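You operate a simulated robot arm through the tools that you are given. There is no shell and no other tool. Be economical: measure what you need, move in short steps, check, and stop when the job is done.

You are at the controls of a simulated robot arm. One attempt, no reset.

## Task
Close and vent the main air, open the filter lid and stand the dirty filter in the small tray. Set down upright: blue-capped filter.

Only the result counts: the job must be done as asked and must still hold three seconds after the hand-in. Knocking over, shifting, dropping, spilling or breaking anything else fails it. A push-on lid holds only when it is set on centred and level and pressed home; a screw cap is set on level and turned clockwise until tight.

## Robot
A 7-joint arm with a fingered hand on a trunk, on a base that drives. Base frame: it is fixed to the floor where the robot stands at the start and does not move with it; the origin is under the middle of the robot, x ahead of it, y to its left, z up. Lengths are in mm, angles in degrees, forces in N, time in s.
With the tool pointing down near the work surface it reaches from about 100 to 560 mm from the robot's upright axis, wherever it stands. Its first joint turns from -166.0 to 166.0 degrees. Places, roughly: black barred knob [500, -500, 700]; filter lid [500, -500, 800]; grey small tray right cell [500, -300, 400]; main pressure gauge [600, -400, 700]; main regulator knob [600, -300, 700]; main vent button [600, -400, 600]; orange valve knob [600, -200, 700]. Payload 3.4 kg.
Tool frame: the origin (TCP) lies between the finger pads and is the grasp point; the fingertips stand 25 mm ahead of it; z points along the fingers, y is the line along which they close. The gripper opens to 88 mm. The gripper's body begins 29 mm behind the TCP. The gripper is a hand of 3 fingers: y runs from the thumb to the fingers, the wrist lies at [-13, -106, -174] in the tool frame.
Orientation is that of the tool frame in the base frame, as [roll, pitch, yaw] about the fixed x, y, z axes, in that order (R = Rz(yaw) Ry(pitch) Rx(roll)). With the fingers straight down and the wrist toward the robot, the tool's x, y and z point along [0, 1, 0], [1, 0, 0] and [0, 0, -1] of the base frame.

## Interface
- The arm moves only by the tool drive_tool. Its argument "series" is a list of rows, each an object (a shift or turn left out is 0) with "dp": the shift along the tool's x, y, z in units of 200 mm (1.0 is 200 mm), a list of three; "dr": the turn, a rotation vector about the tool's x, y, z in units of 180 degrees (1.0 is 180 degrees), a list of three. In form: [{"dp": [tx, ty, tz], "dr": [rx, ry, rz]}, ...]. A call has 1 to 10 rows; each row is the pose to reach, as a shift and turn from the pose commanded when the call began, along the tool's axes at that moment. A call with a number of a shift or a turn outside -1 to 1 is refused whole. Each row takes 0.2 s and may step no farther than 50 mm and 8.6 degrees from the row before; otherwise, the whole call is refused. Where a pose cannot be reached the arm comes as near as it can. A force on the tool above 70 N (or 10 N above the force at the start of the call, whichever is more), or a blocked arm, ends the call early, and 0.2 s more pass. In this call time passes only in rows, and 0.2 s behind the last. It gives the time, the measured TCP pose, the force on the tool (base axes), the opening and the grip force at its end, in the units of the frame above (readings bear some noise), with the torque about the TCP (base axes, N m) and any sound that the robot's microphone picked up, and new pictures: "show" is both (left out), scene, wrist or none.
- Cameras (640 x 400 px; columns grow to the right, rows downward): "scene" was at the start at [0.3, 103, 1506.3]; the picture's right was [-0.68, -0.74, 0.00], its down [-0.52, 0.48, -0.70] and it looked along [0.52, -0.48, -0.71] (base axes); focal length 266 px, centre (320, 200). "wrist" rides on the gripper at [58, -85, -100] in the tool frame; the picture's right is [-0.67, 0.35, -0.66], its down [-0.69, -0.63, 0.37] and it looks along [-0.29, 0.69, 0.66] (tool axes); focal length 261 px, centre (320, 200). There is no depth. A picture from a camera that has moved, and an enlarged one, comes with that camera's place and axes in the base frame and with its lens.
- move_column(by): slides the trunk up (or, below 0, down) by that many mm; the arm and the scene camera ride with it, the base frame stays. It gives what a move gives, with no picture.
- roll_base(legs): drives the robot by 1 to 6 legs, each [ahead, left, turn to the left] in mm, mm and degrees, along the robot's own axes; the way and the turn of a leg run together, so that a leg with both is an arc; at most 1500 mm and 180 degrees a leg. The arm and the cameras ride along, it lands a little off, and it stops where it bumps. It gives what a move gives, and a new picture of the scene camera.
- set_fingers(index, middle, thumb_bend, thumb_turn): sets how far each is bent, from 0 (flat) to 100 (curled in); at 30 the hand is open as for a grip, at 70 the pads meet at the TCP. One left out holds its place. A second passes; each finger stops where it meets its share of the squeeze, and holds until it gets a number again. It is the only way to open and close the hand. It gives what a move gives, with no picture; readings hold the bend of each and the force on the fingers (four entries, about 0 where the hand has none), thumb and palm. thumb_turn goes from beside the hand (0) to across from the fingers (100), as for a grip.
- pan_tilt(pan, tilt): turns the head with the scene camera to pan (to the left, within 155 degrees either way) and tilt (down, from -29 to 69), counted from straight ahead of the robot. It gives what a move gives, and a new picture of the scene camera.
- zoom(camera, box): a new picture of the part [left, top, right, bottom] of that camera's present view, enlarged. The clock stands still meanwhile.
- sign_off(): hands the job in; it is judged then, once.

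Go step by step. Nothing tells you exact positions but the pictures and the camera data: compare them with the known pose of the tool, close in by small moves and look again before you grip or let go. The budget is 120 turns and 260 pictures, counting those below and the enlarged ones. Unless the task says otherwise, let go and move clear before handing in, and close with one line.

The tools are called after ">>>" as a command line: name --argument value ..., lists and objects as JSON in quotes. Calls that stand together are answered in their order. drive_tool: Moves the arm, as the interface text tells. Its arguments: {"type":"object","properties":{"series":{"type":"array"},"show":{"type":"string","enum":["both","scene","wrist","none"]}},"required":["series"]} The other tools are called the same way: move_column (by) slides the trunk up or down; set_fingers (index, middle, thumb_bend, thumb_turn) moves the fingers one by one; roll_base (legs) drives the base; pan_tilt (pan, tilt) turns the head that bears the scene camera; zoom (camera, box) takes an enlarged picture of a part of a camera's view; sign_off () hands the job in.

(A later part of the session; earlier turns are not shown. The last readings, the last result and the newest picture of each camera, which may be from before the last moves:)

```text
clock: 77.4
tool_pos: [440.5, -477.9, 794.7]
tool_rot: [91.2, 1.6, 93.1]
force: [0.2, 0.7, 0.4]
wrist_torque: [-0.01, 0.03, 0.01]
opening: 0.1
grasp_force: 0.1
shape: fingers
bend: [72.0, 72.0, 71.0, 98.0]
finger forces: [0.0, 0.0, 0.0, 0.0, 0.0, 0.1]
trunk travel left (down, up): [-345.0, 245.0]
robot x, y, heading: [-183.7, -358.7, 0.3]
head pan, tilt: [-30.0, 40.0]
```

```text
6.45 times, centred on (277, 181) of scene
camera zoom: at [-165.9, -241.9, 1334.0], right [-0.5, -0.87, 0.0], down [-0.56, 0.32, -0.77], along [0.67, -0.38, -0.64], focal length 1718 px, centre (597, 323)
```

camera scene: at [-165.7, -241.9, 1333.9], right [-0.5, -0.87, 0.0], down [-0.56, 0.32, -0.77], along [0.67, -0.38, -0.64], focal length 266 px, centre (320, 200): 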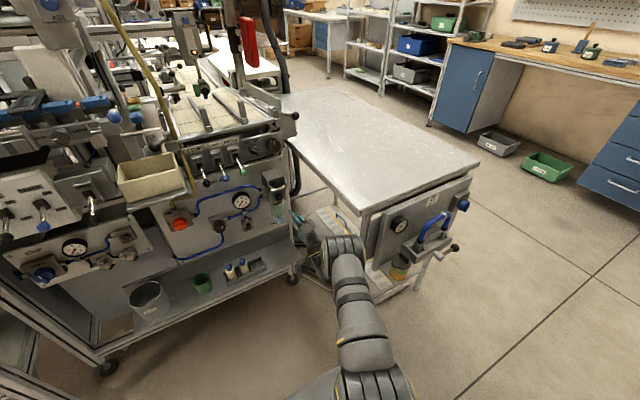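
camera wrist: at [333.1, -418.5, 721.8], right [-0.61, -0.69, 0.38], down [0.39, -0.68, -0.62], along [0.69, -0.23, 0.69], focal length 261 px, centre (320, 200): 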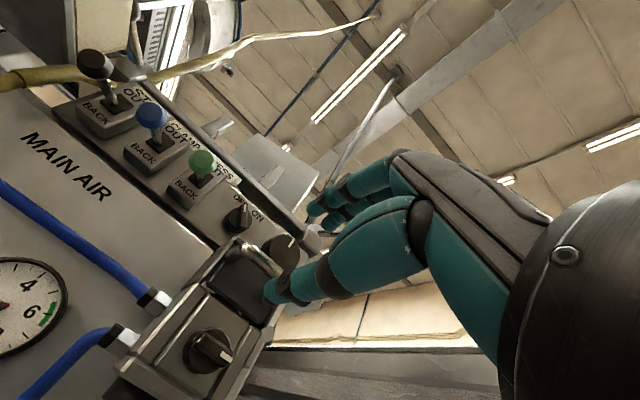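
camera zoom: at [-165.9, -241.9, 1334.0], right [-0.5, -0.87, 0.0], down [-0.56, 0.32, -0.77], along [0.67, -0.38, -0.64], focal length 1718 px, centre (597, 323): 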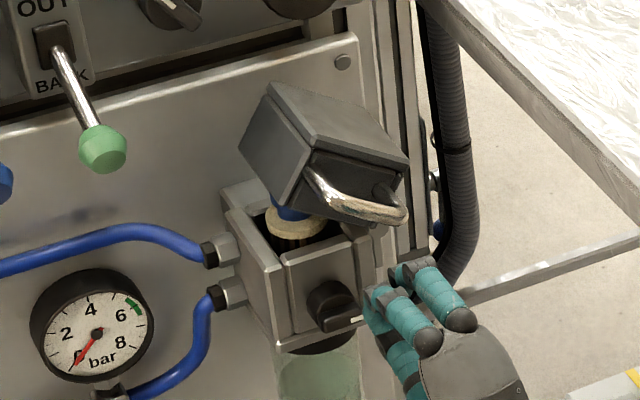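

The lid is actually hinged on its right side (left side raised about 40°), so it must be swung to the right. I'll position the fist just left of the handle's upper end, then push right.

>>> drive_tool --series '[{"dp": [0.1, 0.1, 0]}, {"dp": [0.17, 0.16, 0.05]}, {"dp": [0.18, 0.16, 0.2]}, {"dp": [0.19, 0.16, 0.31]}]' --show "none"

>>> zoom --camera "wrist" --box '[160, 120, 400, 320]'

>>> zoom --camera "scene" --box '[244, 150, 310, 212]'

```text
clock: 78.4
tool_pos: [500.5, -437.1, 825.6]
tool_rot: [91.2, 1.6, 93.7]
force: [0.1, -0.4, 0.5]
wrist_torque: [0.02, -0.01, 0.01]
opening: 0.0
grasp_force: 0.0
shape: fingers
bend: [72.0, 72.0, 71.0, 98.0]
finger forces: [0.0, 0.0, 0.1, 0.0, 0.0, 0.1]
trunk travel left (down, up): [-345.0, 245.0]
robot x, y, heading: [-176.8, -357.1, 0.2]
head pan, tilt: [-30.0, 40.0]
```

```text
2.00 times, centred on (280, 220) of wrist
camera zoom: at [397.5, -386.1, 741.6], right [-0.6, -0.7, 0.38], down [0.4, -0.68, -0.62], along [0.69, -0.22, 0.69], focal length 521 px, centre (400, 160)
```

zoom: 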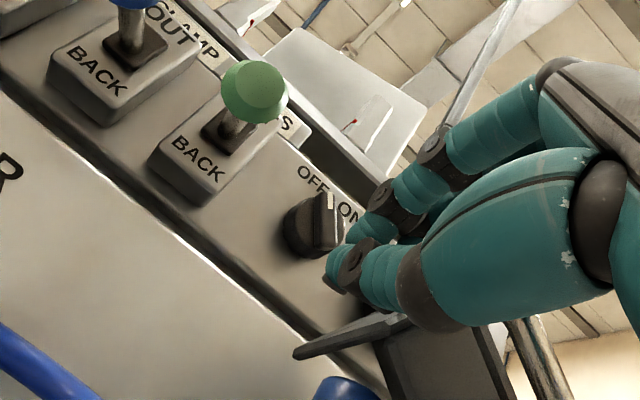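

```text
6.45 times, centred on (277, 181) of scene
camera zoom: at [-165.9, -241.9, 1334.0], right [-0.5, -0.87, 0.0], down [-0.56, 0.32, -0.77], along [0.67, -0.38, -0.64], focal length 1718 px, centre (597, 323)
```

zoom: 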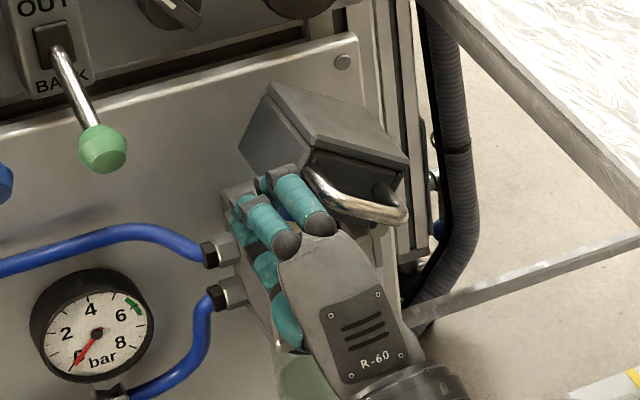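

The fist is left of the handle. Pushing right in steps.

>>> drive_tool --series '[{"dp": [-0.1, 0.02, 0]}, {"dp": [-0.18, 0.03, 0]}, {"dp": [-0.26, 0.04, 0]}, {"dp": [-0.34, 0.04, 0]}, {"dp": [-0.42, 0.02, 0]}]' --show "none"

>>> zoom --camera "scene" --box '[244, 150, 310, 212]'

>>> zoom --camera "wrist" --box '[160, 120, 400, 320]'

```text
clock: 79.6
tool_pos: [502.0, -520.3, 835.1]
tool_rot: [90.9, 1.7, 93.0]
force: [-17.9, -0.5, 8.3]
wrist_torque: [0.12, -0.4, 0.09]
opening: 0.0
grasp_force: 14.5
shape: fingers
bend: [71.0, 72.0, 73.0, 97.0]
finger forces: [24.5, 3.0, 0.1, 0.1, 1.5, 0.0]
trunk travel left (down, up): [-345.0, 245.0]
robot x, y, heading: [-182.4, -356.4, 0.2]
head pan, tilt: [-30.0, 40.0]
```

```text
6.45 times, centred on (277, 181) of scene
camera zoom: at [-169.5, -241.7, 1334.1], right [-0.5, -0.87, 0.0], down [-0.56, 0.32, -0.77], along [0.67, -0.38, -0.64], focal length 1718 px, centre (597, 323)
```

zoom: 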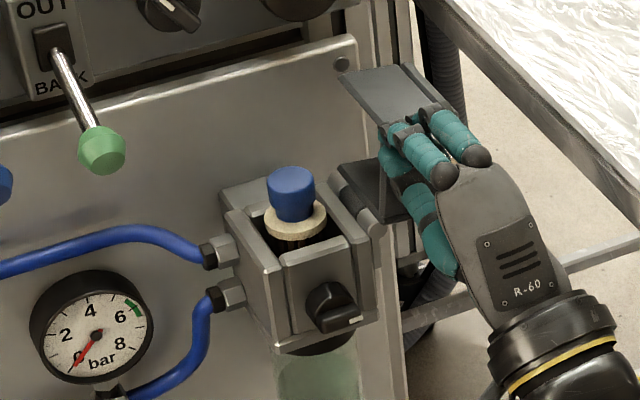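

```text
2.00 times, centred on (280, 220) of wrist
camera zoom: at [399.6, -468.4, 751.1], right [-0.61, -0.69, 0.38], down [0.39, -0.68, -0.61], along [0.68, -0.23, 0.69], focal length 521 px, centre (400, 160)
```

zoom: 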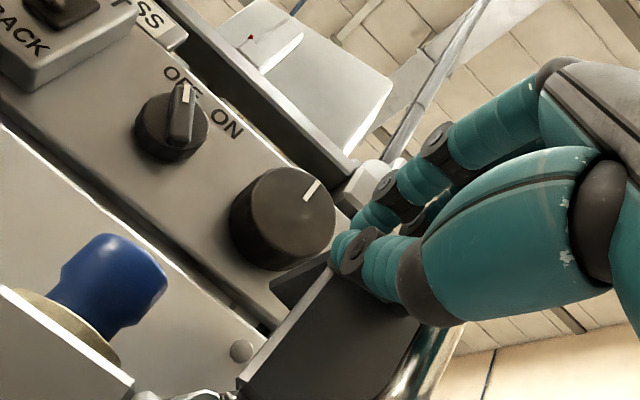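

The lid is swung fully over to the right and the blue-capped filter is exposed. I'll withdraw and check that the lid stays.

>>> drive_tool --series '[{"dp": [0, 0, -0.15]}, {"dp": [0, 0, -0.35]}, {"dp": [0, 0.05, -0.5]}]' --show "none"

>>> pan_tilt --pan -20 --tilt 42

>>> zoom --camera "scene" --box '[260, 130, 380, 230]'

```text
clock: 80.4
tool_pos: [406.3, -525.0, 843.4]
tool_rot: [91.3, 1.7, 93.3]
force: [0.2, 0.3, 0.2]
wrist_torque: [0.0, -0.01, 0.03]
opening: 0.2
grasp_force: 0.1
shape: fingers
bend: [72.0, 72.0, 71.0, 97.0]
finger forces: [0.0, 0.0, 0.1, 0.0, 0.1, 0.0]
trunk travel left (down, up): [-345.0, 245.0]
robot x, y, heading: [-178.8, -359.9, 0.2]
head pan, tilt: [-30.0, 40.0]
```

```text
clock: 81.1
tool_pos: [407.0, -523.9, 843.0]
tool_rot: [91.2, 1.7, 93.2]
force: [-0.7, 0.0, -0.1]
wrist_torque: [-0.03, 0.05, 0.01]
opening: 0.0
grasp_force: 0.1
shape: fingers
bend: [72.0, 72.0, 71.0, 97.0]
finger forces: [0.0, 0.0, 0.0, 0.0, 0.0, 0.0]
trunk travel left (down, up): [-345.0, 245.0]
robot x, y, heading: [-180.3, -359.8, 0.2]
head pan, tilt: [-20.0, 42.0]
camera scene: at [-161.0, -228.0, 1331.0], right [-0.34, -0.94, 0.0], down [-0.63, 0.23, -0.74], along [0.7, -0.25, -0.67], focal length 266 px, centre (320, 200)
```

scene: 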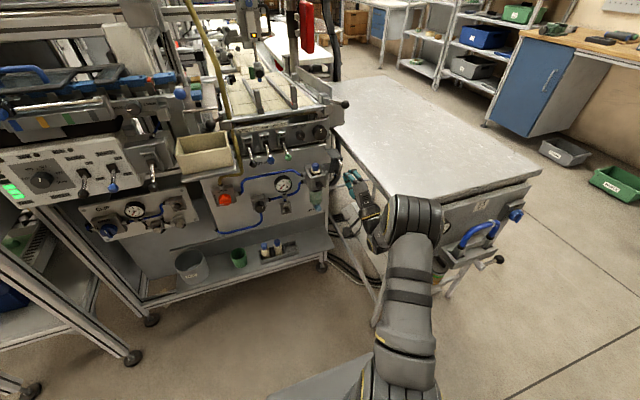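

```text
4.00 times, centred on (320, 180) of scene
camera zoom: at [-161.0, -228.0, 1331.0], right [-0.34, -0.94, 0.0], down [-0.63, 0.23, -0.74], along [0.7, -0.25, -0.67], focal length 1065 px, centre (320, 280)
```

zoom: 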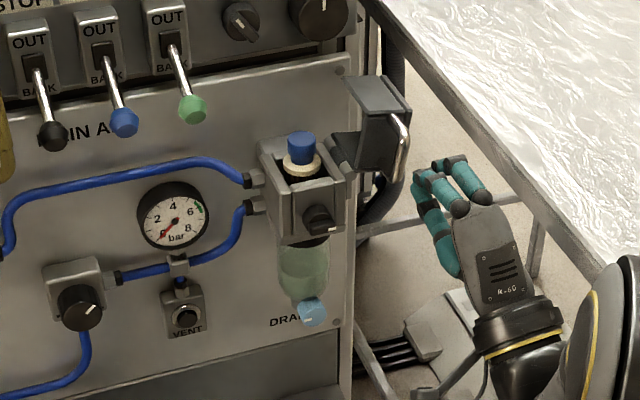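

The lid stays open. The filter cap is at about (559,-470,800), so I'll grip it from above with the fingers pointing down. I'll back the base away, then rotate the hand downward in free space.

>>> roll_base --legs '[[-120, 0, 0]]'

>>> drive_tool --series '[{"dp": [0, 0.06, -0.1], "dr": [0.046, 0, 0]}, {"dp": [0, 0.12, -0.2], "dr": [0.092, 0, 0]}, {"dp": [0, 0.18, -0.3], "dr": [0.138, 0, 0]}, {"dp": [0, 0.24, -0.4], "dr": [0.184, 0, 0]}, {"dp": [0, 0.3, -0.5], "dr": [0.23, 0, 0]}, {"dp": [0, 0.35, -0.55], "dr": [0.276, 0, 0]}]' --show "scene"

```text
clock: 82.3
tool_pos: [286.6, -526.7, 842.5]
tool_rot: [91.3, 1.7, 93.1]
force: [-0.3, 0.7, -0.5]
wrist_torque: [0.01, -0.02, -0.01]
opening: 0.0
grasp_force: 0.1
shape: fingers
bend: [72.0, 72.0, 71.0, 97.0]
finger forces: [0.0, 0.0, 0.1, 0.1, 0.0, 0.1]
trunk travel left (down, up): [-345.0, 245.0]
robot x, y, heading: [-299.2, -360.0, 0.3]
head pan, tilt: [-20.0, 42.0]
camera scene: at [-280.7, -228.5, 1331.0], right [-0.34, -0.94, 0.0], down [-0.63, 0.23, -0.74], along [0.7, -0.25, -0.67], focal length 266 px, centre (320, 200)
```

scene: 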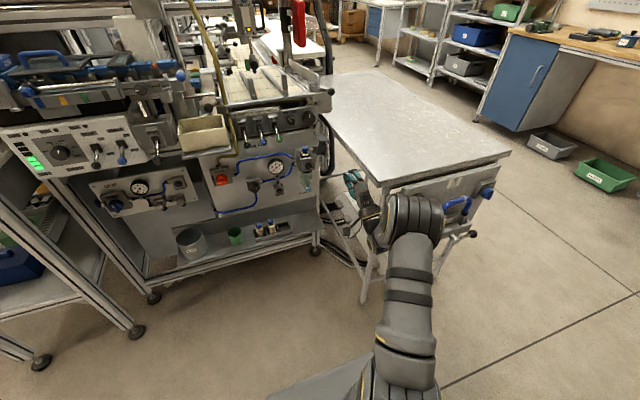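

```text
clock: 83.7
tool_pos: [178.4, -530.3, 914.3]
tool_rot: [140.9, 1.8, 93.1]
force: [-0.4, 0.9, -0.3]
wrist_torque: [0.02, 0.04, 0.0]
opening: 0.0
grasp_force: 0.1
shape: fingers
bend: [72.0, 72.0, 71.0, 97.0]
finger forces: [0.0, 0.1, 0.0, 0.2, 0.0, 0.0]
trunk travel left (down, up): [-345.0, 245.0]
robot x, y, heading: [-302.6, -357.2, 0.1]
head pan, tilt: [-20.0, 42.0]
camera scene: at [-280.9, -228.5, 1331.0], right [-0.34, -0.94, 0.0], down [-0.63, 0.23, -0.74], along [0.7, -0.25, -0.67], focal length 266 px, centre (320, 200)
```

scene: 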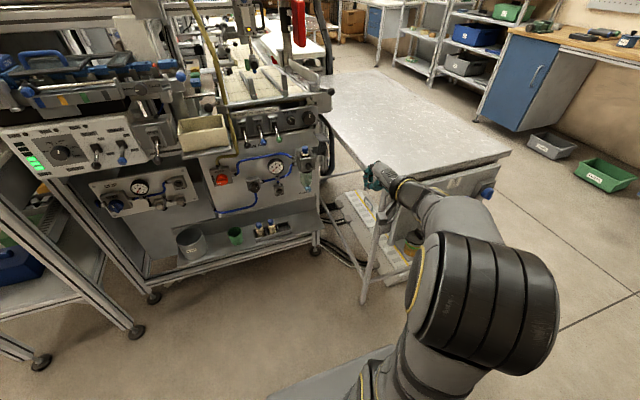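

Rotation is working well. Finishing the turn to straight down.

>>> drive_tool --series '[{"dr": [0.044, 0, 0]}, {"dr": [0.088, 0, 0]}, {"dr": [0.132, 0, 0]}, {"dr": [0.175, 0, 0]}, {"dr": [0.217, 0, 0]}]' --show "none"

>>> set_fingers --index 48 --middle 48 --thumb_bend 48

```text
clock: 84.9
tool_pos: [178.9, -529.4, 915.6]
tool_rot: [179.9, 1.7, 93.2]
force: [-0.3, 0.3, 0.6]
wrist_torque: [0.0, -0.01, 0.02]
opening: 0.0
grasp_force: 0.1
shape: fingers
bend: [72.0, 72.0, 71.0, 97.0]
finger forces: [0.0, 0.0, 0.0, 0.0, 0.0, 0.0]
trunk travel left (down, up): [-345.0, 245.0]
robot x, y, heading: [-299.6, -357.6, -0.0]
head pan, tilt: [-20.0, 42.0]
```

```text
clock: 85.9
tool_pos: [179.0, -529.1, 914.3]
tool_rot: [-180.0, 1.7, 93.1]
force: [0.0, -0.2, -0.4]
wrist_torque: [0.02, -0.02, 0.01]
opening: 45.5
grasp_force: 0.1
shape: fingers
bend: [48.0, 48.0, 48.0, 97.0]
finger forces: [0.0, 0.0, 0.0, 0.1, 0.0, 0.0]
trunk travel left (down, up): [-345.0, 245.0]
robot x, y, heading: [-295.3, -360.5, 0.2]
head pan, tilt: [-20.0, 42.0]
```

The hand points straight down. I'll square up the orientation, lower the arm 90 mm and compensate with the trunk, then drive up to the filter.

>>> drive_tool --series '[{"dp": [0, 0, 0.15], "dr": [0, 0.0094, 0.0172]}, {"dp": [0, 0, 0.3], "dr": [0, 0.0094, 0.0172]}, {"dp": [0, 0, 0.45], "dr": [0, 0.0094, 0.0172]}]' --show "none"

>>> move_column --by 40

>>> roll_base --legs '[[0, 58, 0], [260, 0, 0]]'

>>> zoom --camera "wrist" --box '[0, 0, 640, 400]'

```text
clock: 86.7
tool_pos: [178.7, -532.2, 826.5]
tool_rot: [180.0, 0.1, 90.2]
force: [0.2, 0.8, -0.5]
wrist_torque: [-0.03, 0.04, 0.0]
opening: 45.8
grasp_force: 0.0
shape: fingers
bend: [48.0, 48.0, 48.0, 97.0]
finger forces: [0.0, 0.1, 0.0, 0.0, 0.1, 0.0]
trunk travel left (down, up): [-345.0, 245.0]
robot x, y, heading: [-300.4, -357.5, 0.2]
head pan, tilt: [-20.0, 42.0]
```

```text
clock: 87.6
tool_pos: [178.3, -531.0, 866.3]
tool_rot: [179.9, 0.1, 90.1]
force: [0.1, 0.1, -0.4]
wrist_torque: [-0.02, 0.02, -0.01]
opening: 45.5
grasp_force: 0.0
shape: fingers
bend: [48.0, 48.0, 48.0, 97.0]
finger forces: [0.0, 0.1, 0.0, 0.1, 0.1, 0.1]
trunk travel left (down, up): [-385.0, 205.0]
robot x, y, heading: [-299.1, -357.7, 0.2]
head pan, tilt: [-20.0, 42.0]
```

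```text
clock: 90.0
tool_pos: [441.1, -472.4, 866.5]
tool_rot: [179.8, 0.0, 89.9]
force: [-1.2, -0.1, -0.4]
wrist_torque: [-0.02, 0.01, 0.0]
opening: 45.4
grasp_force: 0.0
shape: fingers
bend: [48.0, 48.0, 48.0, 97.0]
finger forces: [0.0, 0.0, 0.0, 0.2, 0.0, 0.0]
trunk travel left (down, up): [-385.0, 205.0]
robot x, y, heading: [-34.4, -295.7, -0.1]
head pan, tilt: [-20.0, 42.0]
camera scene: at [-18.3, -169.1, 1371.0], right [-0.34, -0.94, 0.0], down [-0.63, 0.23, -0.74], along [0.7, -0.25, -0.67], focal length 266 px, centre (320, 200)
```

scene: 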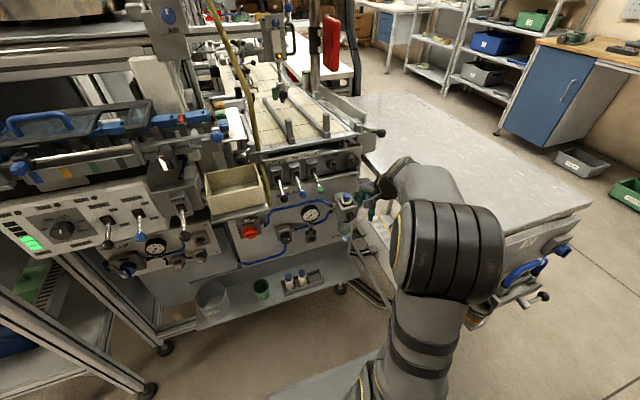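

```text
1.00 times, centred on (320, 200) of wrist (not enlarged: the box is as wide or as high as the picture)
camera zoom: at [356.7, -413.9, 966.7], right [0.35, -0.67, 0.66], down [-0.63, -0.68, -0.37], along [0.69, -0.29, -0.66], focal length 261 px, centre (320, 200)
```

zoom: 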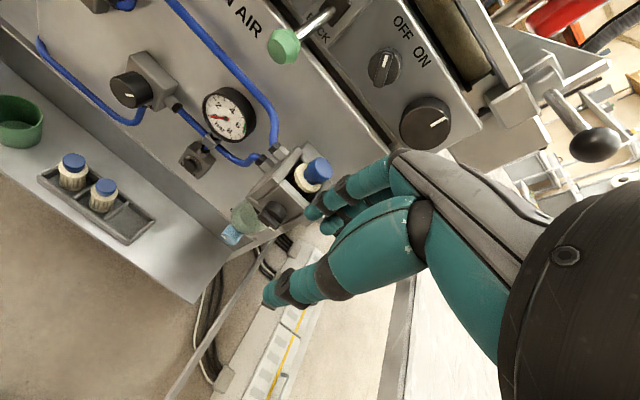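

The cap is at about (557,-469,800) and the hand is lined up laterally. Driving forward 90 mm above it.

>>> roll_base --legs '[[90, 0, 0]]'

>>> zoom --camera "wrist" --box '[160, 80, 480, 280]'

>>> zoom --camera "scene" --box '[300, 160, 380, 240]'

```text
clock: 91.1
tool_pos: [528.2, -474.4, 866.6]
tool_rot: [180.0, 0.0, 89.9]
force: [0.2, -0.5, -0.2]
wrist_torque: [0.0, 0.01, -0.02]
opening: 45.5
grasp_force: 0.2
shape: fingers
bend: [48.0, 48.0, 48.0, 97.0]
finger forces: [0.1, 0.0, 0.1, 0.0, 0.0, 0.0]
trunk travel left (down, up): [-385.0, 205.0]
robot x, y, heading: [49.8, -301.2, 0.1]
head pan, tilt: [-20.0, 42.0]
camera scene: at [70.4, -169.1, 1371.0], right [-0.34, -0.94, 0.0], down [-0.63, 0.23, -0.74], along [0.7, -0.25, -0.67], focal length 266 px, centre (320, 200)
```

scene: 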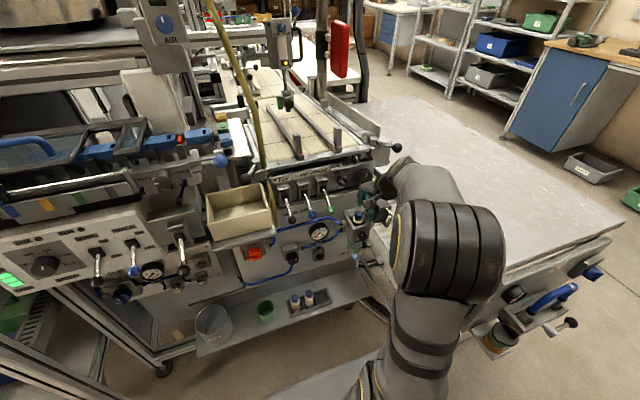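

```text
2.00 times, centred on (320, 180) of wrist
camera zoom: at [444.9, -414.5, 966.7], right [0.35, -0.67, 0.66], down [-0.63, -0.68, -0.37], along [0.69, -0.29, -0.66], focal length 521 px, centre (320, 240)
```

zoom: 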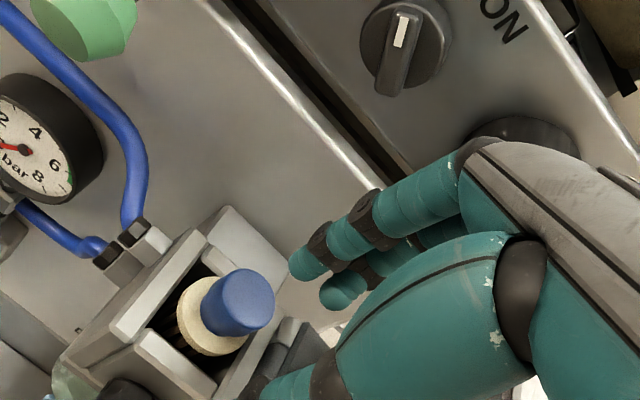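

```text
5.00 times, centred on (340, 200) of scene
camera zoom: at [70.4, -169.1, 1371.0], right [-0.34, -0.94, 0.0], down [-0.63, 0.23, -0.74], along [0.7, -0.25, -0.67], focal length 1332 px, centre (220, 200)
```

zoom: 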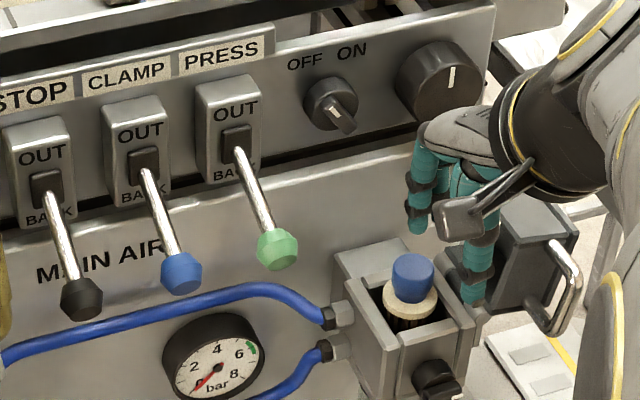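

The cap axis is at (561,-470). Moving 33 mm forward and 4 mm left over it.

>>> drive_tool --series '[{"dp": [0.02, 0.08, 0]}, {"dp": [0.02, 0.165, 0]}]' --show "none"

>>> zoom --camera "wrist" --box '[160, 80, 480, 280]'

>>> zoom --camera "scene" --box '[320, 170, 380, 230]'

```text
clock: 91.7
tool_pos: [560.3, -468.5, 867.8]
tool_rot: [179.9, 0.1, 89.8]
force: [-0.6, -0.3, 0.2]
wrist_torque: [0.01, 0.0, -0.02]
opening: 45.5
grasp_force: 0.1
shape: fingers
bend: [48.0, 48.0, 48.0, 97.0]
finger forces: [0.0, 0.0, 0.1, 0.1, 0.0, 0.0]
trunk travel left (down, up): [-385.0, 205.0]
robot x, y, heading: [51.8, -301.0, -0.1]
head pan, tilt: [-20.0, 42.0]
```

```text
2.00 times, centred on (320, 180) of wrist
camera zoom: at [477.1, -409.9, 967.3], right [0.35, -0.67, 0.66], down [-0.63, -0.68, -0.37], along [0.69, -0.29, -0.66], focal length 521 px, centre (320, 240)
```

zoom: 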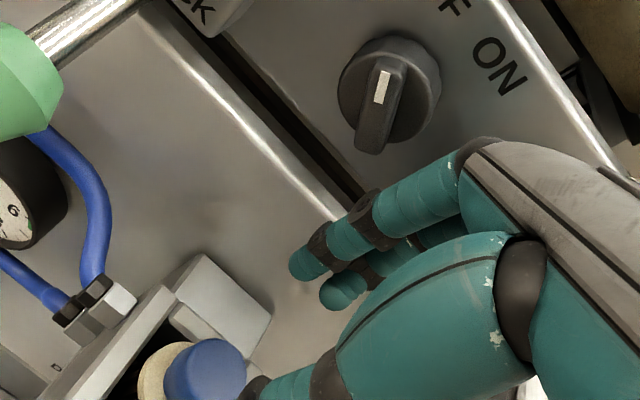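

```text
6.67 times, centred on (350, 200) of scene
camera zoom: at [70.4, -169.1, 1371.0], right [-0.34, -0.94, 0.0], down [-0.63, 0.23, -0.74], along [0.7, -0.25, -0.67], focal length 1775 px, centre (120, 200)
```

zoom: 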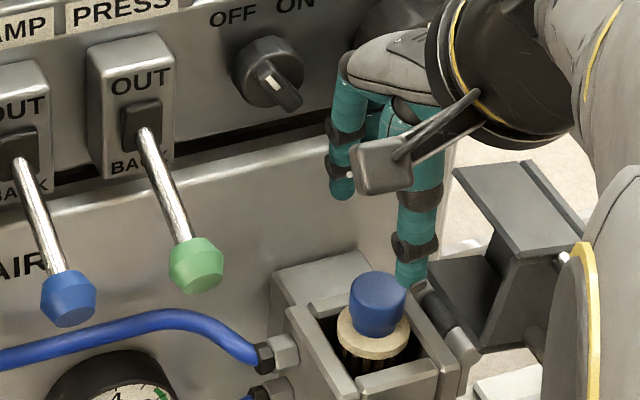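

The thumb is in front of the cap and the fingers behind it. I'll narrow the opening slightly and descend partway with the trunk.

>>> set_fingers --index 53 --middle 53 --thumb_bend 50

>>> move_column --by -38

>>> zoom --camera "wrist" --box '[160, 120, 480, 320]'

>>> zoom --camera "scene" --box '[325, 165, 375, 215]'

```text
clock: 92.7
tool_pos: [560.9, -470.1, 867.3]
tool_rot: [179.9, 0.0, 89.8]
force: [-0.3, 0.0, -0.5]
wrist_torque: [-0.01, 0.01, -0.01]
opening: 38.8
grasp_force: 0.0
shape: fingers
bend: [53.0, 53.0, 50.0, 97.0]
finger forces: [0.0, 0.0, 0.1, 0.1, 0.1, 0.0]
trunk travel left (down, up): [-385.0, 205.0]
robot x, y, heading: [51.8, -295.5, 0.2]
head pan, tilt: [-20.0, 42.0]
```

```text
clock: 93.5
tool_pos: [561.0, -469.1, 830.3]
tool_rot: [179.8, -0.1, 89.8]
force: [0.1, 0.1, -0.5]
wrist_torque: [0.02, -0.01, -0.02]
opening: 38.9
grasp_force: 0.0
shape: fingers
bend: [53.0, 53.0, 50.0, 97.0]
finger forces: [0.0, 0.0, 0.0, 0.0, 0.0, 0.1]
trunk travel left (down, up): [-347.0, 243.0]
robot x, y, heading: [52.1, -298.6, -0.1]
head pan, tilt: [-20.0, 42.0]
```

```text
2.00 times, centred on (320, 220) of wrist
camera zoom: at [476.8, -410.1, 929.3], right [0.35, -0.67, 0.66], down [-0.63, -0.68, -0.37], along [0.69, -0.29, -0.66], focal length 521 px, centre (320, 160)
```

zoom: 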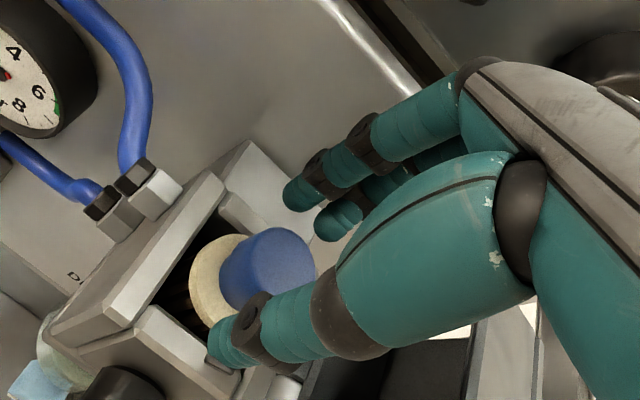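

```text
8.00 times, centred on (350, 190) of scene
camera zoom: at [70.3, -169.1, 1333.0], right [-0.34, -0.94, 0.0], down [-0.63, 0.23, -0.74], along [0.7, -0.25, -0.67], focal length 2130 px, centre (80, 280)
```

zoom: 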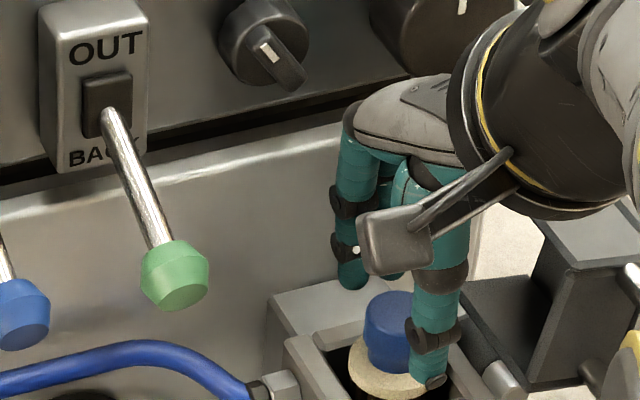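

The cap is between thumb and fingers. Lowering 15 mm more, then closing gently.

>>> move_column --by -15

>>> set_fingers --index 72 --middle 72 --thumb_bend 72

>>> zoom --camera "wrist" --box '[160, 120, 480, 320]'

>>> zoom --camera "scene" --box '[325, 165, 375, 215]'

```text
clock: 94.2
tool_pos: [561.3, -470.0, 814.2]
tool_rot: [180.0, -0.1, 89.7]
force: [0.2, 0.2, 0.0]
wrist_torque: [0.0, 0.01, 0.01]
opening: 38.9
grasp_force: 0.2
shape: fingers
bend: [53.0, 53.0, 50.0, 97.0]
finger forces: [0.1, 0.0, 0.1, 0.1, 0.0, 0.0]
trunk travel left (down, up): [-332.0, 258.0]
robot x, y, heading: [51.8, -298.4, -0.0]
head pan, tilt: [-20.0, 42.0]
```

```text
clock: 95.2
tool_pos: [560.7, -469.3, 815.5]
tool_rot: [180.0, 0.0, 89.8]
force: [0.3, 0.2, 0.3]
wrist_torque: [0.0, 0.0, -0.02]
opening: 14.2
grasp_force: 9.6
shape: fingers
bend: [71.0, 66.0, 62.0, 96.0]
finger forces: [5.0, 4.8, 0.1, 0.0, 9.8, 0.1]
trunk travel left (down, up): [-332.0, 258.0]
robot x, y, heading: [47.0, -299.5, 0.2]
head pan, tilt: [-20.0, 42.0]
```

```text
2.00 times, centred on (320, 220) of wrist
camera zoom: at [476.9, -410.1, 914.3], right [0.35, -0.67, 0.66], down [-0.63, -0.68, -0.37], along [0.69, -0.29, -0.66], focal length 521 px, centre (320, 160)
```

zoom: 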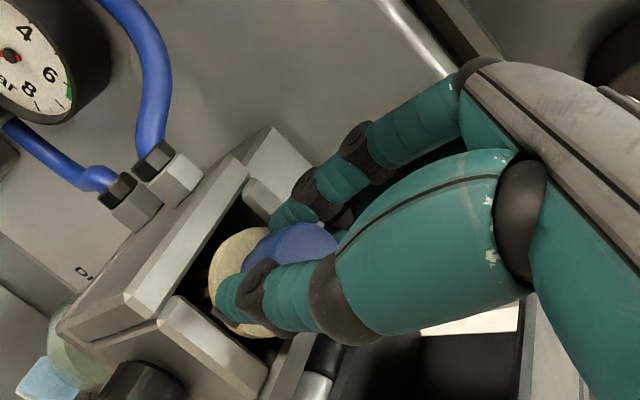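

```text
8.00 times, centred on (350, 190) of scene
camera zoom: at [70.4, -169.1, 1318.0], right [-0.34, -0.94, 0.0], down [-0.63, 0.23, -0.74], along [0.7, -0.25, -0.67], focal length 2130 px, centre (80, 280)
```

zoom: 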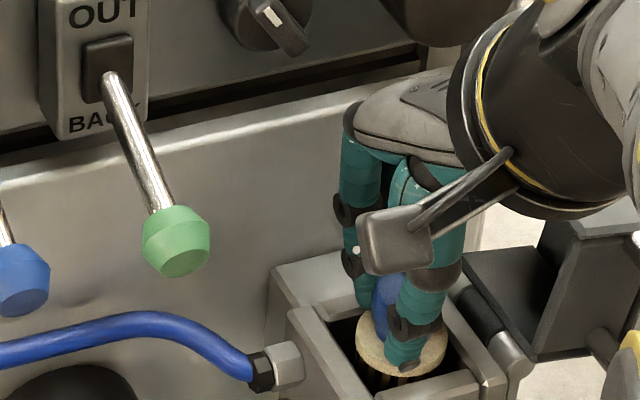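

The cap is gripped with about 10 N. I'll test-lift 12 mm.

>>> move_column --by 12

>>> zoom --camera "scene" --box '[325, 165, 375, 215]'

>>> zoom --camera "wrist" --box '[160, 120, 480, 320]'

```text
clock: 95.8
tool_pos: [560.0, -469.8, 826.0]
tool_rot: [179.9, -0.1, 89.8]
force: [-0.1, 0.2, 0.2]
wrist_torque: [0.0, -0.02, -0.01]
opening: 14.2
grasp_force: 9.5
shape: fingers
bend: [71.0, 66.0, 62.0, 95.0]
finger forces: [4.9, 4.8, 0.1, 0.1, 9.7, 0.0]
trunk travel left (down, up): [-344.0, 246.0]
robot x, y, heading: [50.1, -298.2, -0.1]
head pan, tilt: [-20.0, 42.0]
```

```text
8.00 times, centred on (350, 190) of scene
camera zoom: at [70.4, -169.1, 1330.1], right [-0.34, -0.94, 0.0], down [-0.63, 0.23, -0.74], along [0.7, -0.25, -0.67], focal length 2130 px, centre (80, 280)
```

zoom: 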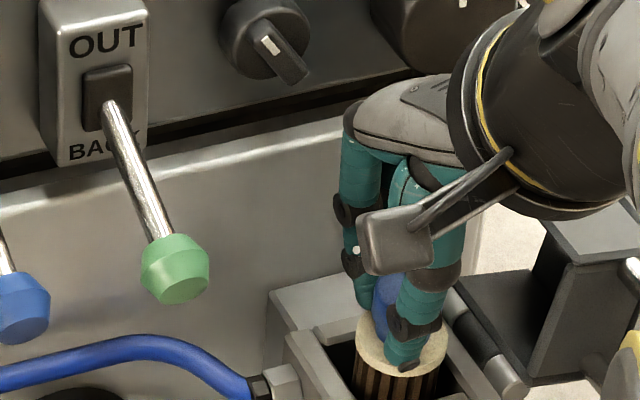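

```text
2.00 times, centred on (320, 220) of wrist
camera zoom: at [476.9, -410.1, 926.3], right [0.35, -0.67, 0.66], down [-0.63, -0.68, -0.37], along [0.69, -0.29, -0.66], focal length 521 px, centre (320, 160)
```

zoom: 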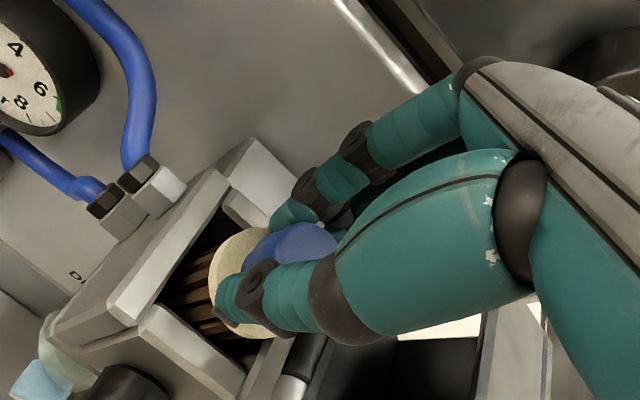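

The filter is coming up cleanly. Lifting 75 mm more.

>>> move_column --by 75

>>> zoom --camera "scene" --box '[315, 165, 385, 245]'

>>> zoom --camera "wrist" --box '[160, 120, 480, 320]'

```text
clock: 96.9
tool_pos: [561.3, -469.6, 900.4]
tool_rot: [179.8, 0.0, 89.8]
force: [-0.3, -0.8, -0.5]
wrist_torque: [0.02, -0.01, -0.04]
opening: 13.8
grasp_force: 9.6
shape: fingers
bend: [71.0, 66.0, 62.0, 95.0]
finger forces: [4.8, 4.9, 0.0, 0.1, 9.5, 0.0]
trunk travel left (down, up): [-419.0, 171.0]
robot x, y, heading: [52.0, -296.1, 0.5]
head pan, tilt: [-20.0, 42.0]
```

```text
5.00 times, centred on (350, 205) of scene
camera zoom: at [70.4, -169.1, 1405.0], right [-0.34, -0.94, 0.0], down [-0.63, 0.23, -0.74], along [0.7, -0.25, -0.67], focal length 1332 px, centre (170, 175)
```

zoom: 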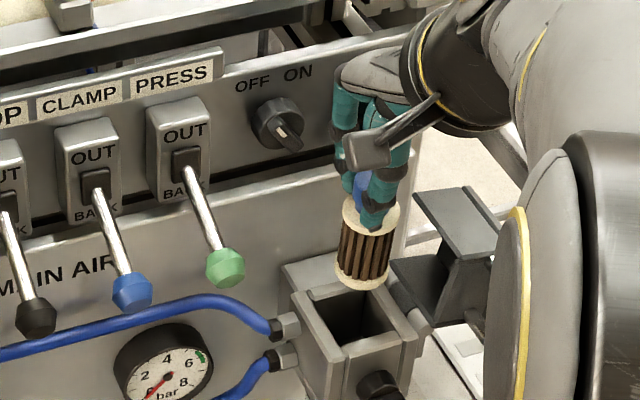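

```text
2.00 times, centred on (320, 220) of wrist
camera zoom: at [476.9, -410.1, 1001.2], right [0.35, -0.67, 0.66], down [-0.63, -0.68, -0.37], along [0.69, -0.29, -0.66], focal length 521 px, centre (320, 160)
```

zoom: 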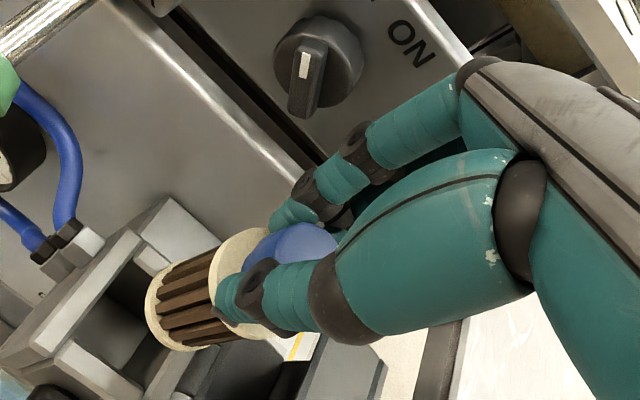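

The filter is clear of the housing. I'll lift a bit more, back away, and then look at the tray.

>>> move_column --by 20

>>> roll_base --legs '[[-140, 0, 0]]'

>>> zoom --camera "scene" --box '[240, 190, 340, 290]'

>>> zoom --camera "wrist" --box '[0, 0, 640, 400]'

```text
clock: 97.5
tool_pos: [561.9, -469.4, 921.1]
tool_rot: [179.9, 0.0, 89.8]
force: [-0.3, 1.0, -0.6]
wrist_torque: [0.0, -0.03, 0.0]
opening: 13.6
grasp_force: 9.6
shape: fingers
bend: [71.0, 66.0, 62.0, 95.0]
finger forces: [4.7, 5.0, 0.0, 0.0, 9.5, 0.0]
trunk travel left (down, up): [-439.0, 151.0]
robot x, y, heading: [53.2, -299.6, -0.1]
head pan, tilt: [-20.0, 42.0]
```

```text
clock: 98.9
tool_pos: [420.7, -470.1, 921.4]
tool_rot: [179.9, 0.0, 89.8]
force: [0.5, -0.1, 0.8]
wrist_torque: [0.01, -0.02, 0.04]
opening: 13.4
grasp_force: 9.5
shape: fingers
bend: [71.0, 66.0, 62.0, 95.0]
finger forces: [4.5, 4.9, 0.0, 0.0, 9.5, 0.0]
trunk travel left (down, up): [-439.0, 151.0]
robot x, y, heading: [-88.2, -298.5, -0.1]
head pan, tilt: [-20.0, 42.0]
camera scene: at [-70.8, -169.1, 1425.0], right [-0.34, -0.94, 0.0], down [-0.63, 0.23, -0.74], along [0.7, -0.25, -0.67], focal length 266 px, centre (320, 200)
```

scene: 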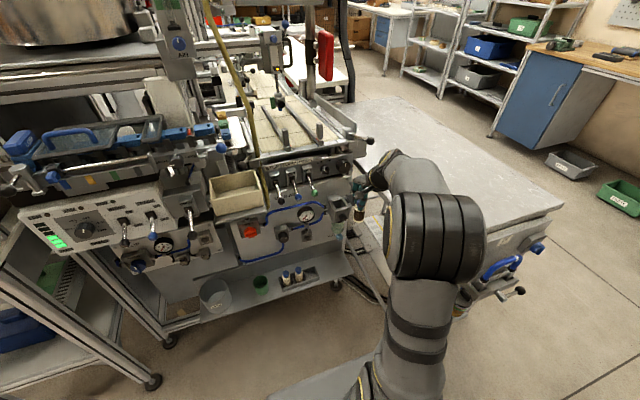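

```text
4.00 times, centred on (290, 240) of scene
camera zoom: at [-70.8, -169.1, 1425.0], right [-0.34, -0.94, 0.0], down [-0.63, 0.23, -0.74], along [0.7, -0.25, -0.67], focal length 1065 px, centre (440, 40)
```

zoom: 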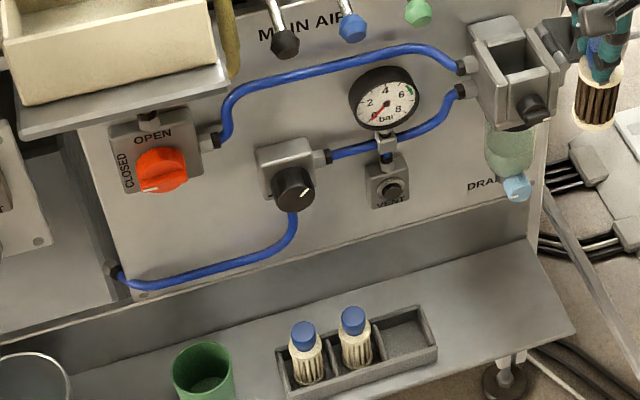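

```text
1.00 times, centred on (320, 200) of wrist (not enlarged: the box is as wide or as high as the picture)
camera zoom: at [335.8, -410.2, 1021.4], right [0.35, -0.67, 0.66], down [-0.63, -0.68, -0.37], along [0.69, -0.29, -0.66], focal length 261 px, centre (320, 200)
```

zoom: 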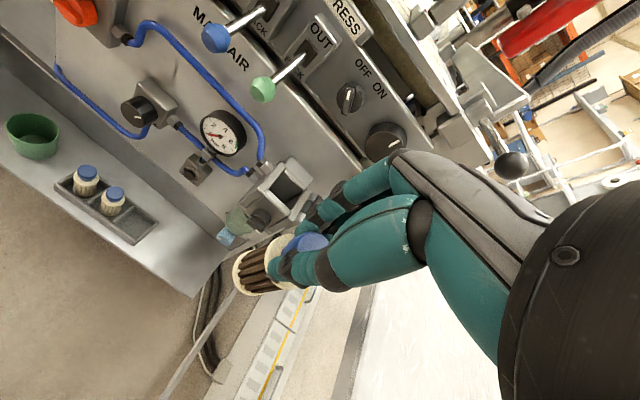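

The tray's right cell is centred near (538,-350), with the rim at about z 430. To keep the knuckles away from the vent button, I'll yaw the hand 45° (fingers toward the right) before going down.

>>> drive_tool --series '[{"dr": [0, 0, 0.042]}, {"dr": [0, 0, 0.084]}, {"dr": [0, 0, 0.126]}, {"dr": [0, 0, 0.168]}, {"dr": [0, 0, 0.21]}, {"dr": [0, 0, 0.25]}]' --show "wrist"

```text
clock: 100.3
tool_pos: [419.8, -469.9, 921.3]
tool_rot: [179.9, 0.0, 44.8]
force: [-0.1, 0.2, -0.4]
wrist_torque: [-0.01, -0.01, 0.0]
opening: 13.0
grasp_force: 9.8
shape: fingers
bend: [71.0, 66.0, 62.0, 95.0]
finger forces: [4.3, 5.1, 0.1, 0.1, 9.2, 0.0]
trunk travel left (down, up): [-439.0, 151.0]
robot x, y, heading: [-87.2, -297.9, 0.0]
head pan, tilt: [-20.0, 42.0]
camera wrist: at [401.7, -366.8, 1021.5], right [-0.23, -0.72, 0.66], down [-0.93, -0.04, -0.37], along [0.29, -0.69, -0.66], focal length 261 px, centre (320, 200)
```

wrist: 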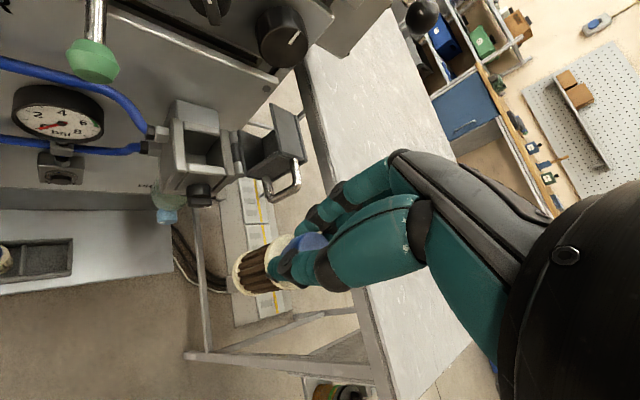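

The yaw is done and the filter is still held. I'll drive left 120 mm and lower in front of the shelf.

>>> roll_base --legs '[[0, 120, 0]]'

>>> move_column --by -250

>>> pan_tilt --pan -15 --tilt 45

>>> zoom --camera "wrist" --box '[0, 0, 640, 400]'

```text
clock: 101.5
tool_pos: [419.4, -347.0, 921.7]
tool_rot: [179.8, -0.1, 44.8]
force: [0.5, 0.0, 0.0]
wrist_torque: [-0.03, 0.0, 0.01]
opening: 13.2
grasp_force: 9.2
shape: fingers
bend: [71.0, 66.0, 62.0, 95.0]
finger forces: [4.4, 5.1, 0.0, 0.1, 9.2, 0.1]
trunk travel left (down, up): [-439.0, 151.0]
robot x, y, heading: [-87.8, -173.7, 0.2]
head pan, tilt: [-20.0, 42.0]
camera scene: at [-70.4, -47.5, 1425.0], right [-0.34, -0.94, 0.0], down [-0.63, 0.23, -0.74], along [0.7, -0.25, -0.67], focal length 266 px, centre (320, 200)
```

scene: 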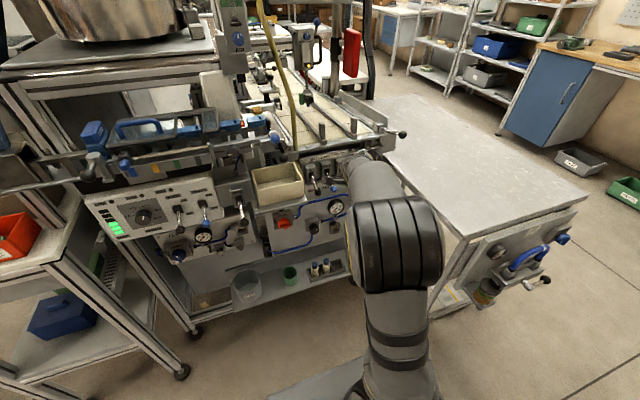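

```text
clock: 104.1
tool_pos: [419.3, -348.1, 672.3]
tool_rot: [179.9, -0.1, 44.6]
force: [0.0, 0.0, -0.3]
wrist_torque: [0.0, 0.02, 0.01]
opening: 13.2
grasp_force: 9.8
shape: fingers
bend: [71.0, 66.0, 62.0, 95.0]
finger forces: [4.4, 5.3, 0.0, 0.0, 9.2, 0.0]
trunk travel left (down, up): [-189.0, 401.0]
robot x, y, heading: [-87.0, -180.1, -0.1]
head pan, tilt: [-20.0, 42.0]
```

```text
clock: 104.8
tool_pos: [419.2, -347.6, 671.7]
tool_rot: [180.0, -0.1, 44.9]
force: [0.4, -0.1, -0.1]
wrist_torque: [-0.02, -0.01, 0.01]
opening: 13.3
grasp_force: 9.3
shape: fingers
bend: [71.0, 66.0, 62.0, 95.0]
finger forces: [4.4, 5.2, 0.0, 0.1, 9.3, 0.0]
trunk travel left (down, up): [-189.0, 401.0]
robot x, y, heading: [-90.0, -176.7, -0.1]
head pan, tilt: [-15.0, 45.0]
camera scene: at [-70.4, -40.3, 1170.7], right [-0.26, -0.97, 0.0], down [-0.68, 0.18, -0.71], along [0.68, -0.18, -0.71], focal length 266 px, centre (320, 200)
```

scene: 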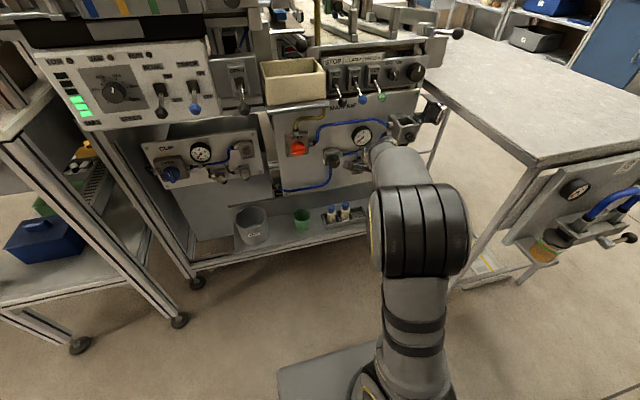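

```text
1.00 times, centred on (320, 200) of wrist (not enlarged: the box is as wide or as high as the picture)
camera zoom: at [401.6, -245.9, 771.7], right [-0.23, -0.72, 0.66], down [-0.93, -0.04, -0.37], along [0.29, -0.69, -0.66], focal length 261 px, centre (320, 200)
```

zoom: 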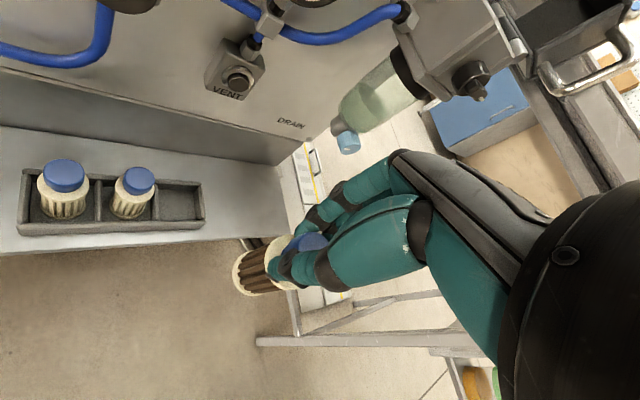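

I have a good view of the tray: right cell centre ≈ (537,-349), and the neighbour's cap top is at z ≈ 494. The filter hangs vertical. I'll lower 117 mm, then drive forward over the cell.

>>> move_column --by -112

>>> roll_base --legs '[[90, 0, 0]]'

>>> zoom --camera "wrist" --box '[0, 0, 640, 400]'

```text
clock: 106.2
tool_pos: [419.6, -348.5, 558.6]
tool_rot: [-180.0, -0.2, 44.8]
force: [-0.7, -0.2, 0.1]
wrist_torque: [-0.02, -0.01, 0.0]
opening: 13.3
grasp_force: 9.3
shape: fingers
bend: [71.0, 66.0, 62.0, 95.0]
finger forces: [4.5, 5.2, 0.0, 0.0, 9.2, 0.0]
trunk travel left (down, up): [-77.0, 513.0]
robot x, y, heading: [-92.0, -178.6, -0.2]
head pan, tilt: [-15.0, 45.0]
```

```text
clock: 107.3
tool_pos: [509.3, -349.0, 558.6]
tool_rot: [180.0, -0.1, 44.8]
force: [0.5, 0.3, 0.9]
wrist_torque: [0.04, -0.01, -0.01]
opening: 13.2
grasp_force: 9.9
shape: fingers
bend: [71.0, 66.0, 62.0, 95.0]
finger forces: [4.5, 5.2, 0.0, 0.1, 9.2, 0.1]
trunk travel left (down, up): [-77.0, 513.0]
robot x, y, heading: [-2.0, -175.6, 0.0]
head pan, tilt: [-15.0, 45.0]
camera scene: at [19.5, -40.3, 1058.7], right [-0.26, -0.97, 0.0], down [-0.68, 0.18, -0.71], along [0.68, -0.18, -0.71], focal length 266 px, centre (320, 200)
```

scene: 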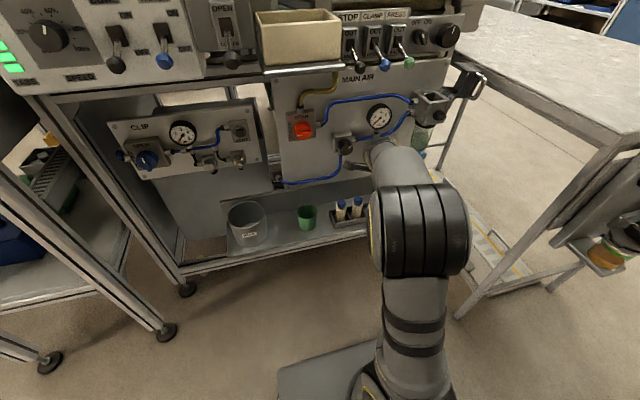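

```text
1.00 times, centred on (320, 200) of wrist (not enlarged: the box is as wide or as high as the picture)
camera zoom: at [491.5, -246.0, 659.7], right [-0.23, -0.72, 0.66], down [-0.93, -0.04, -0.37], along [0.29, -0.69, -0.66], focal length 261 px, centre (320, 200)
```

zoom: 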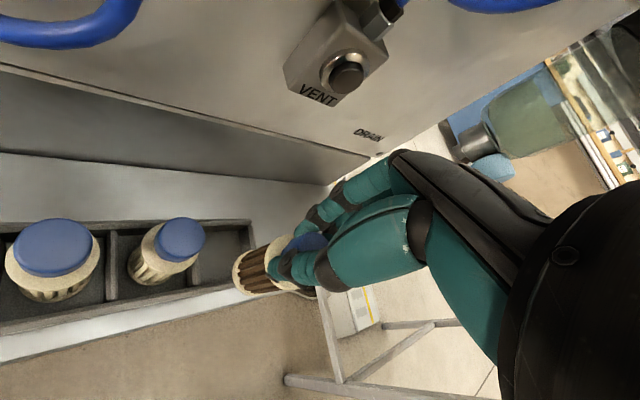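

I need 25 mm more forward to centre over the cell. Doing that with the arm and checking again.

>>> drive_tool --series '[{"dp": [0.045, 0.044, 0]}, {"dp": [0.089, 0.088, 0]}]' --show "none"

>>> zoom --camera "wrist" --box '[80, 160, 400, 360]'

>>> zoom --camera "scene" --box '[300, 120, 420, 240]'

```text
clock: 107.9
tool_pos: [535.0, -348.4, 558.5]
tool_rot: [180.0, 0.0, 44.9]
force: [0.5, -0.2, -0.1]
wrist_torque: [0.03, -0.01, 0.0]
opening: 13.0
grasp_force: 8.9
shape: fingers
bend: [71.0, 66.0, 62.0, 95.0]
finger forces: [4.4, 5.2, 0.0, 0.0, 9.2, 0.0]
trunk travel left (down, up): [-77.0, 513.0]
robot x, y, heading: [-2.3, -173.1, 0.0]
head pan, tilt: [-15.0, 45.0]
```

```text
2.00 times, centred on (240, 260) of wrist
camera zoom: at [517.2, -246.7, 658.9], right [-0.23, -0.72, 0.66], down [-0.93, -0.04, -0.37], along [0.29, -0.69, -0.66], focal length 521 px, centre (480, 80)
```

zoom: 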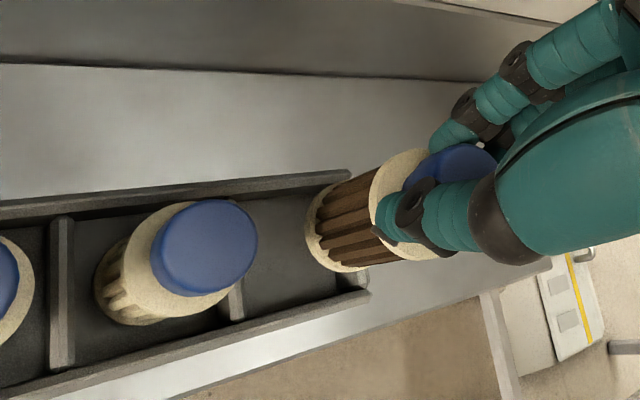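

```text
3.33 times, centred on (360, 180) of scene
camera zoom: at [19.5, -40.3, 1058.7], right [-0.26, -0.97, 0.0], down [-0.68, 0.18, -0.71], along [0.68, -0.18, -0.71], focal length 888 px, centre (187, 267)
```

zoom: 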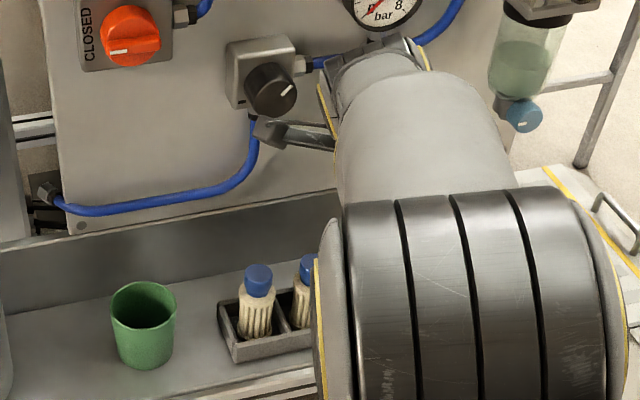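

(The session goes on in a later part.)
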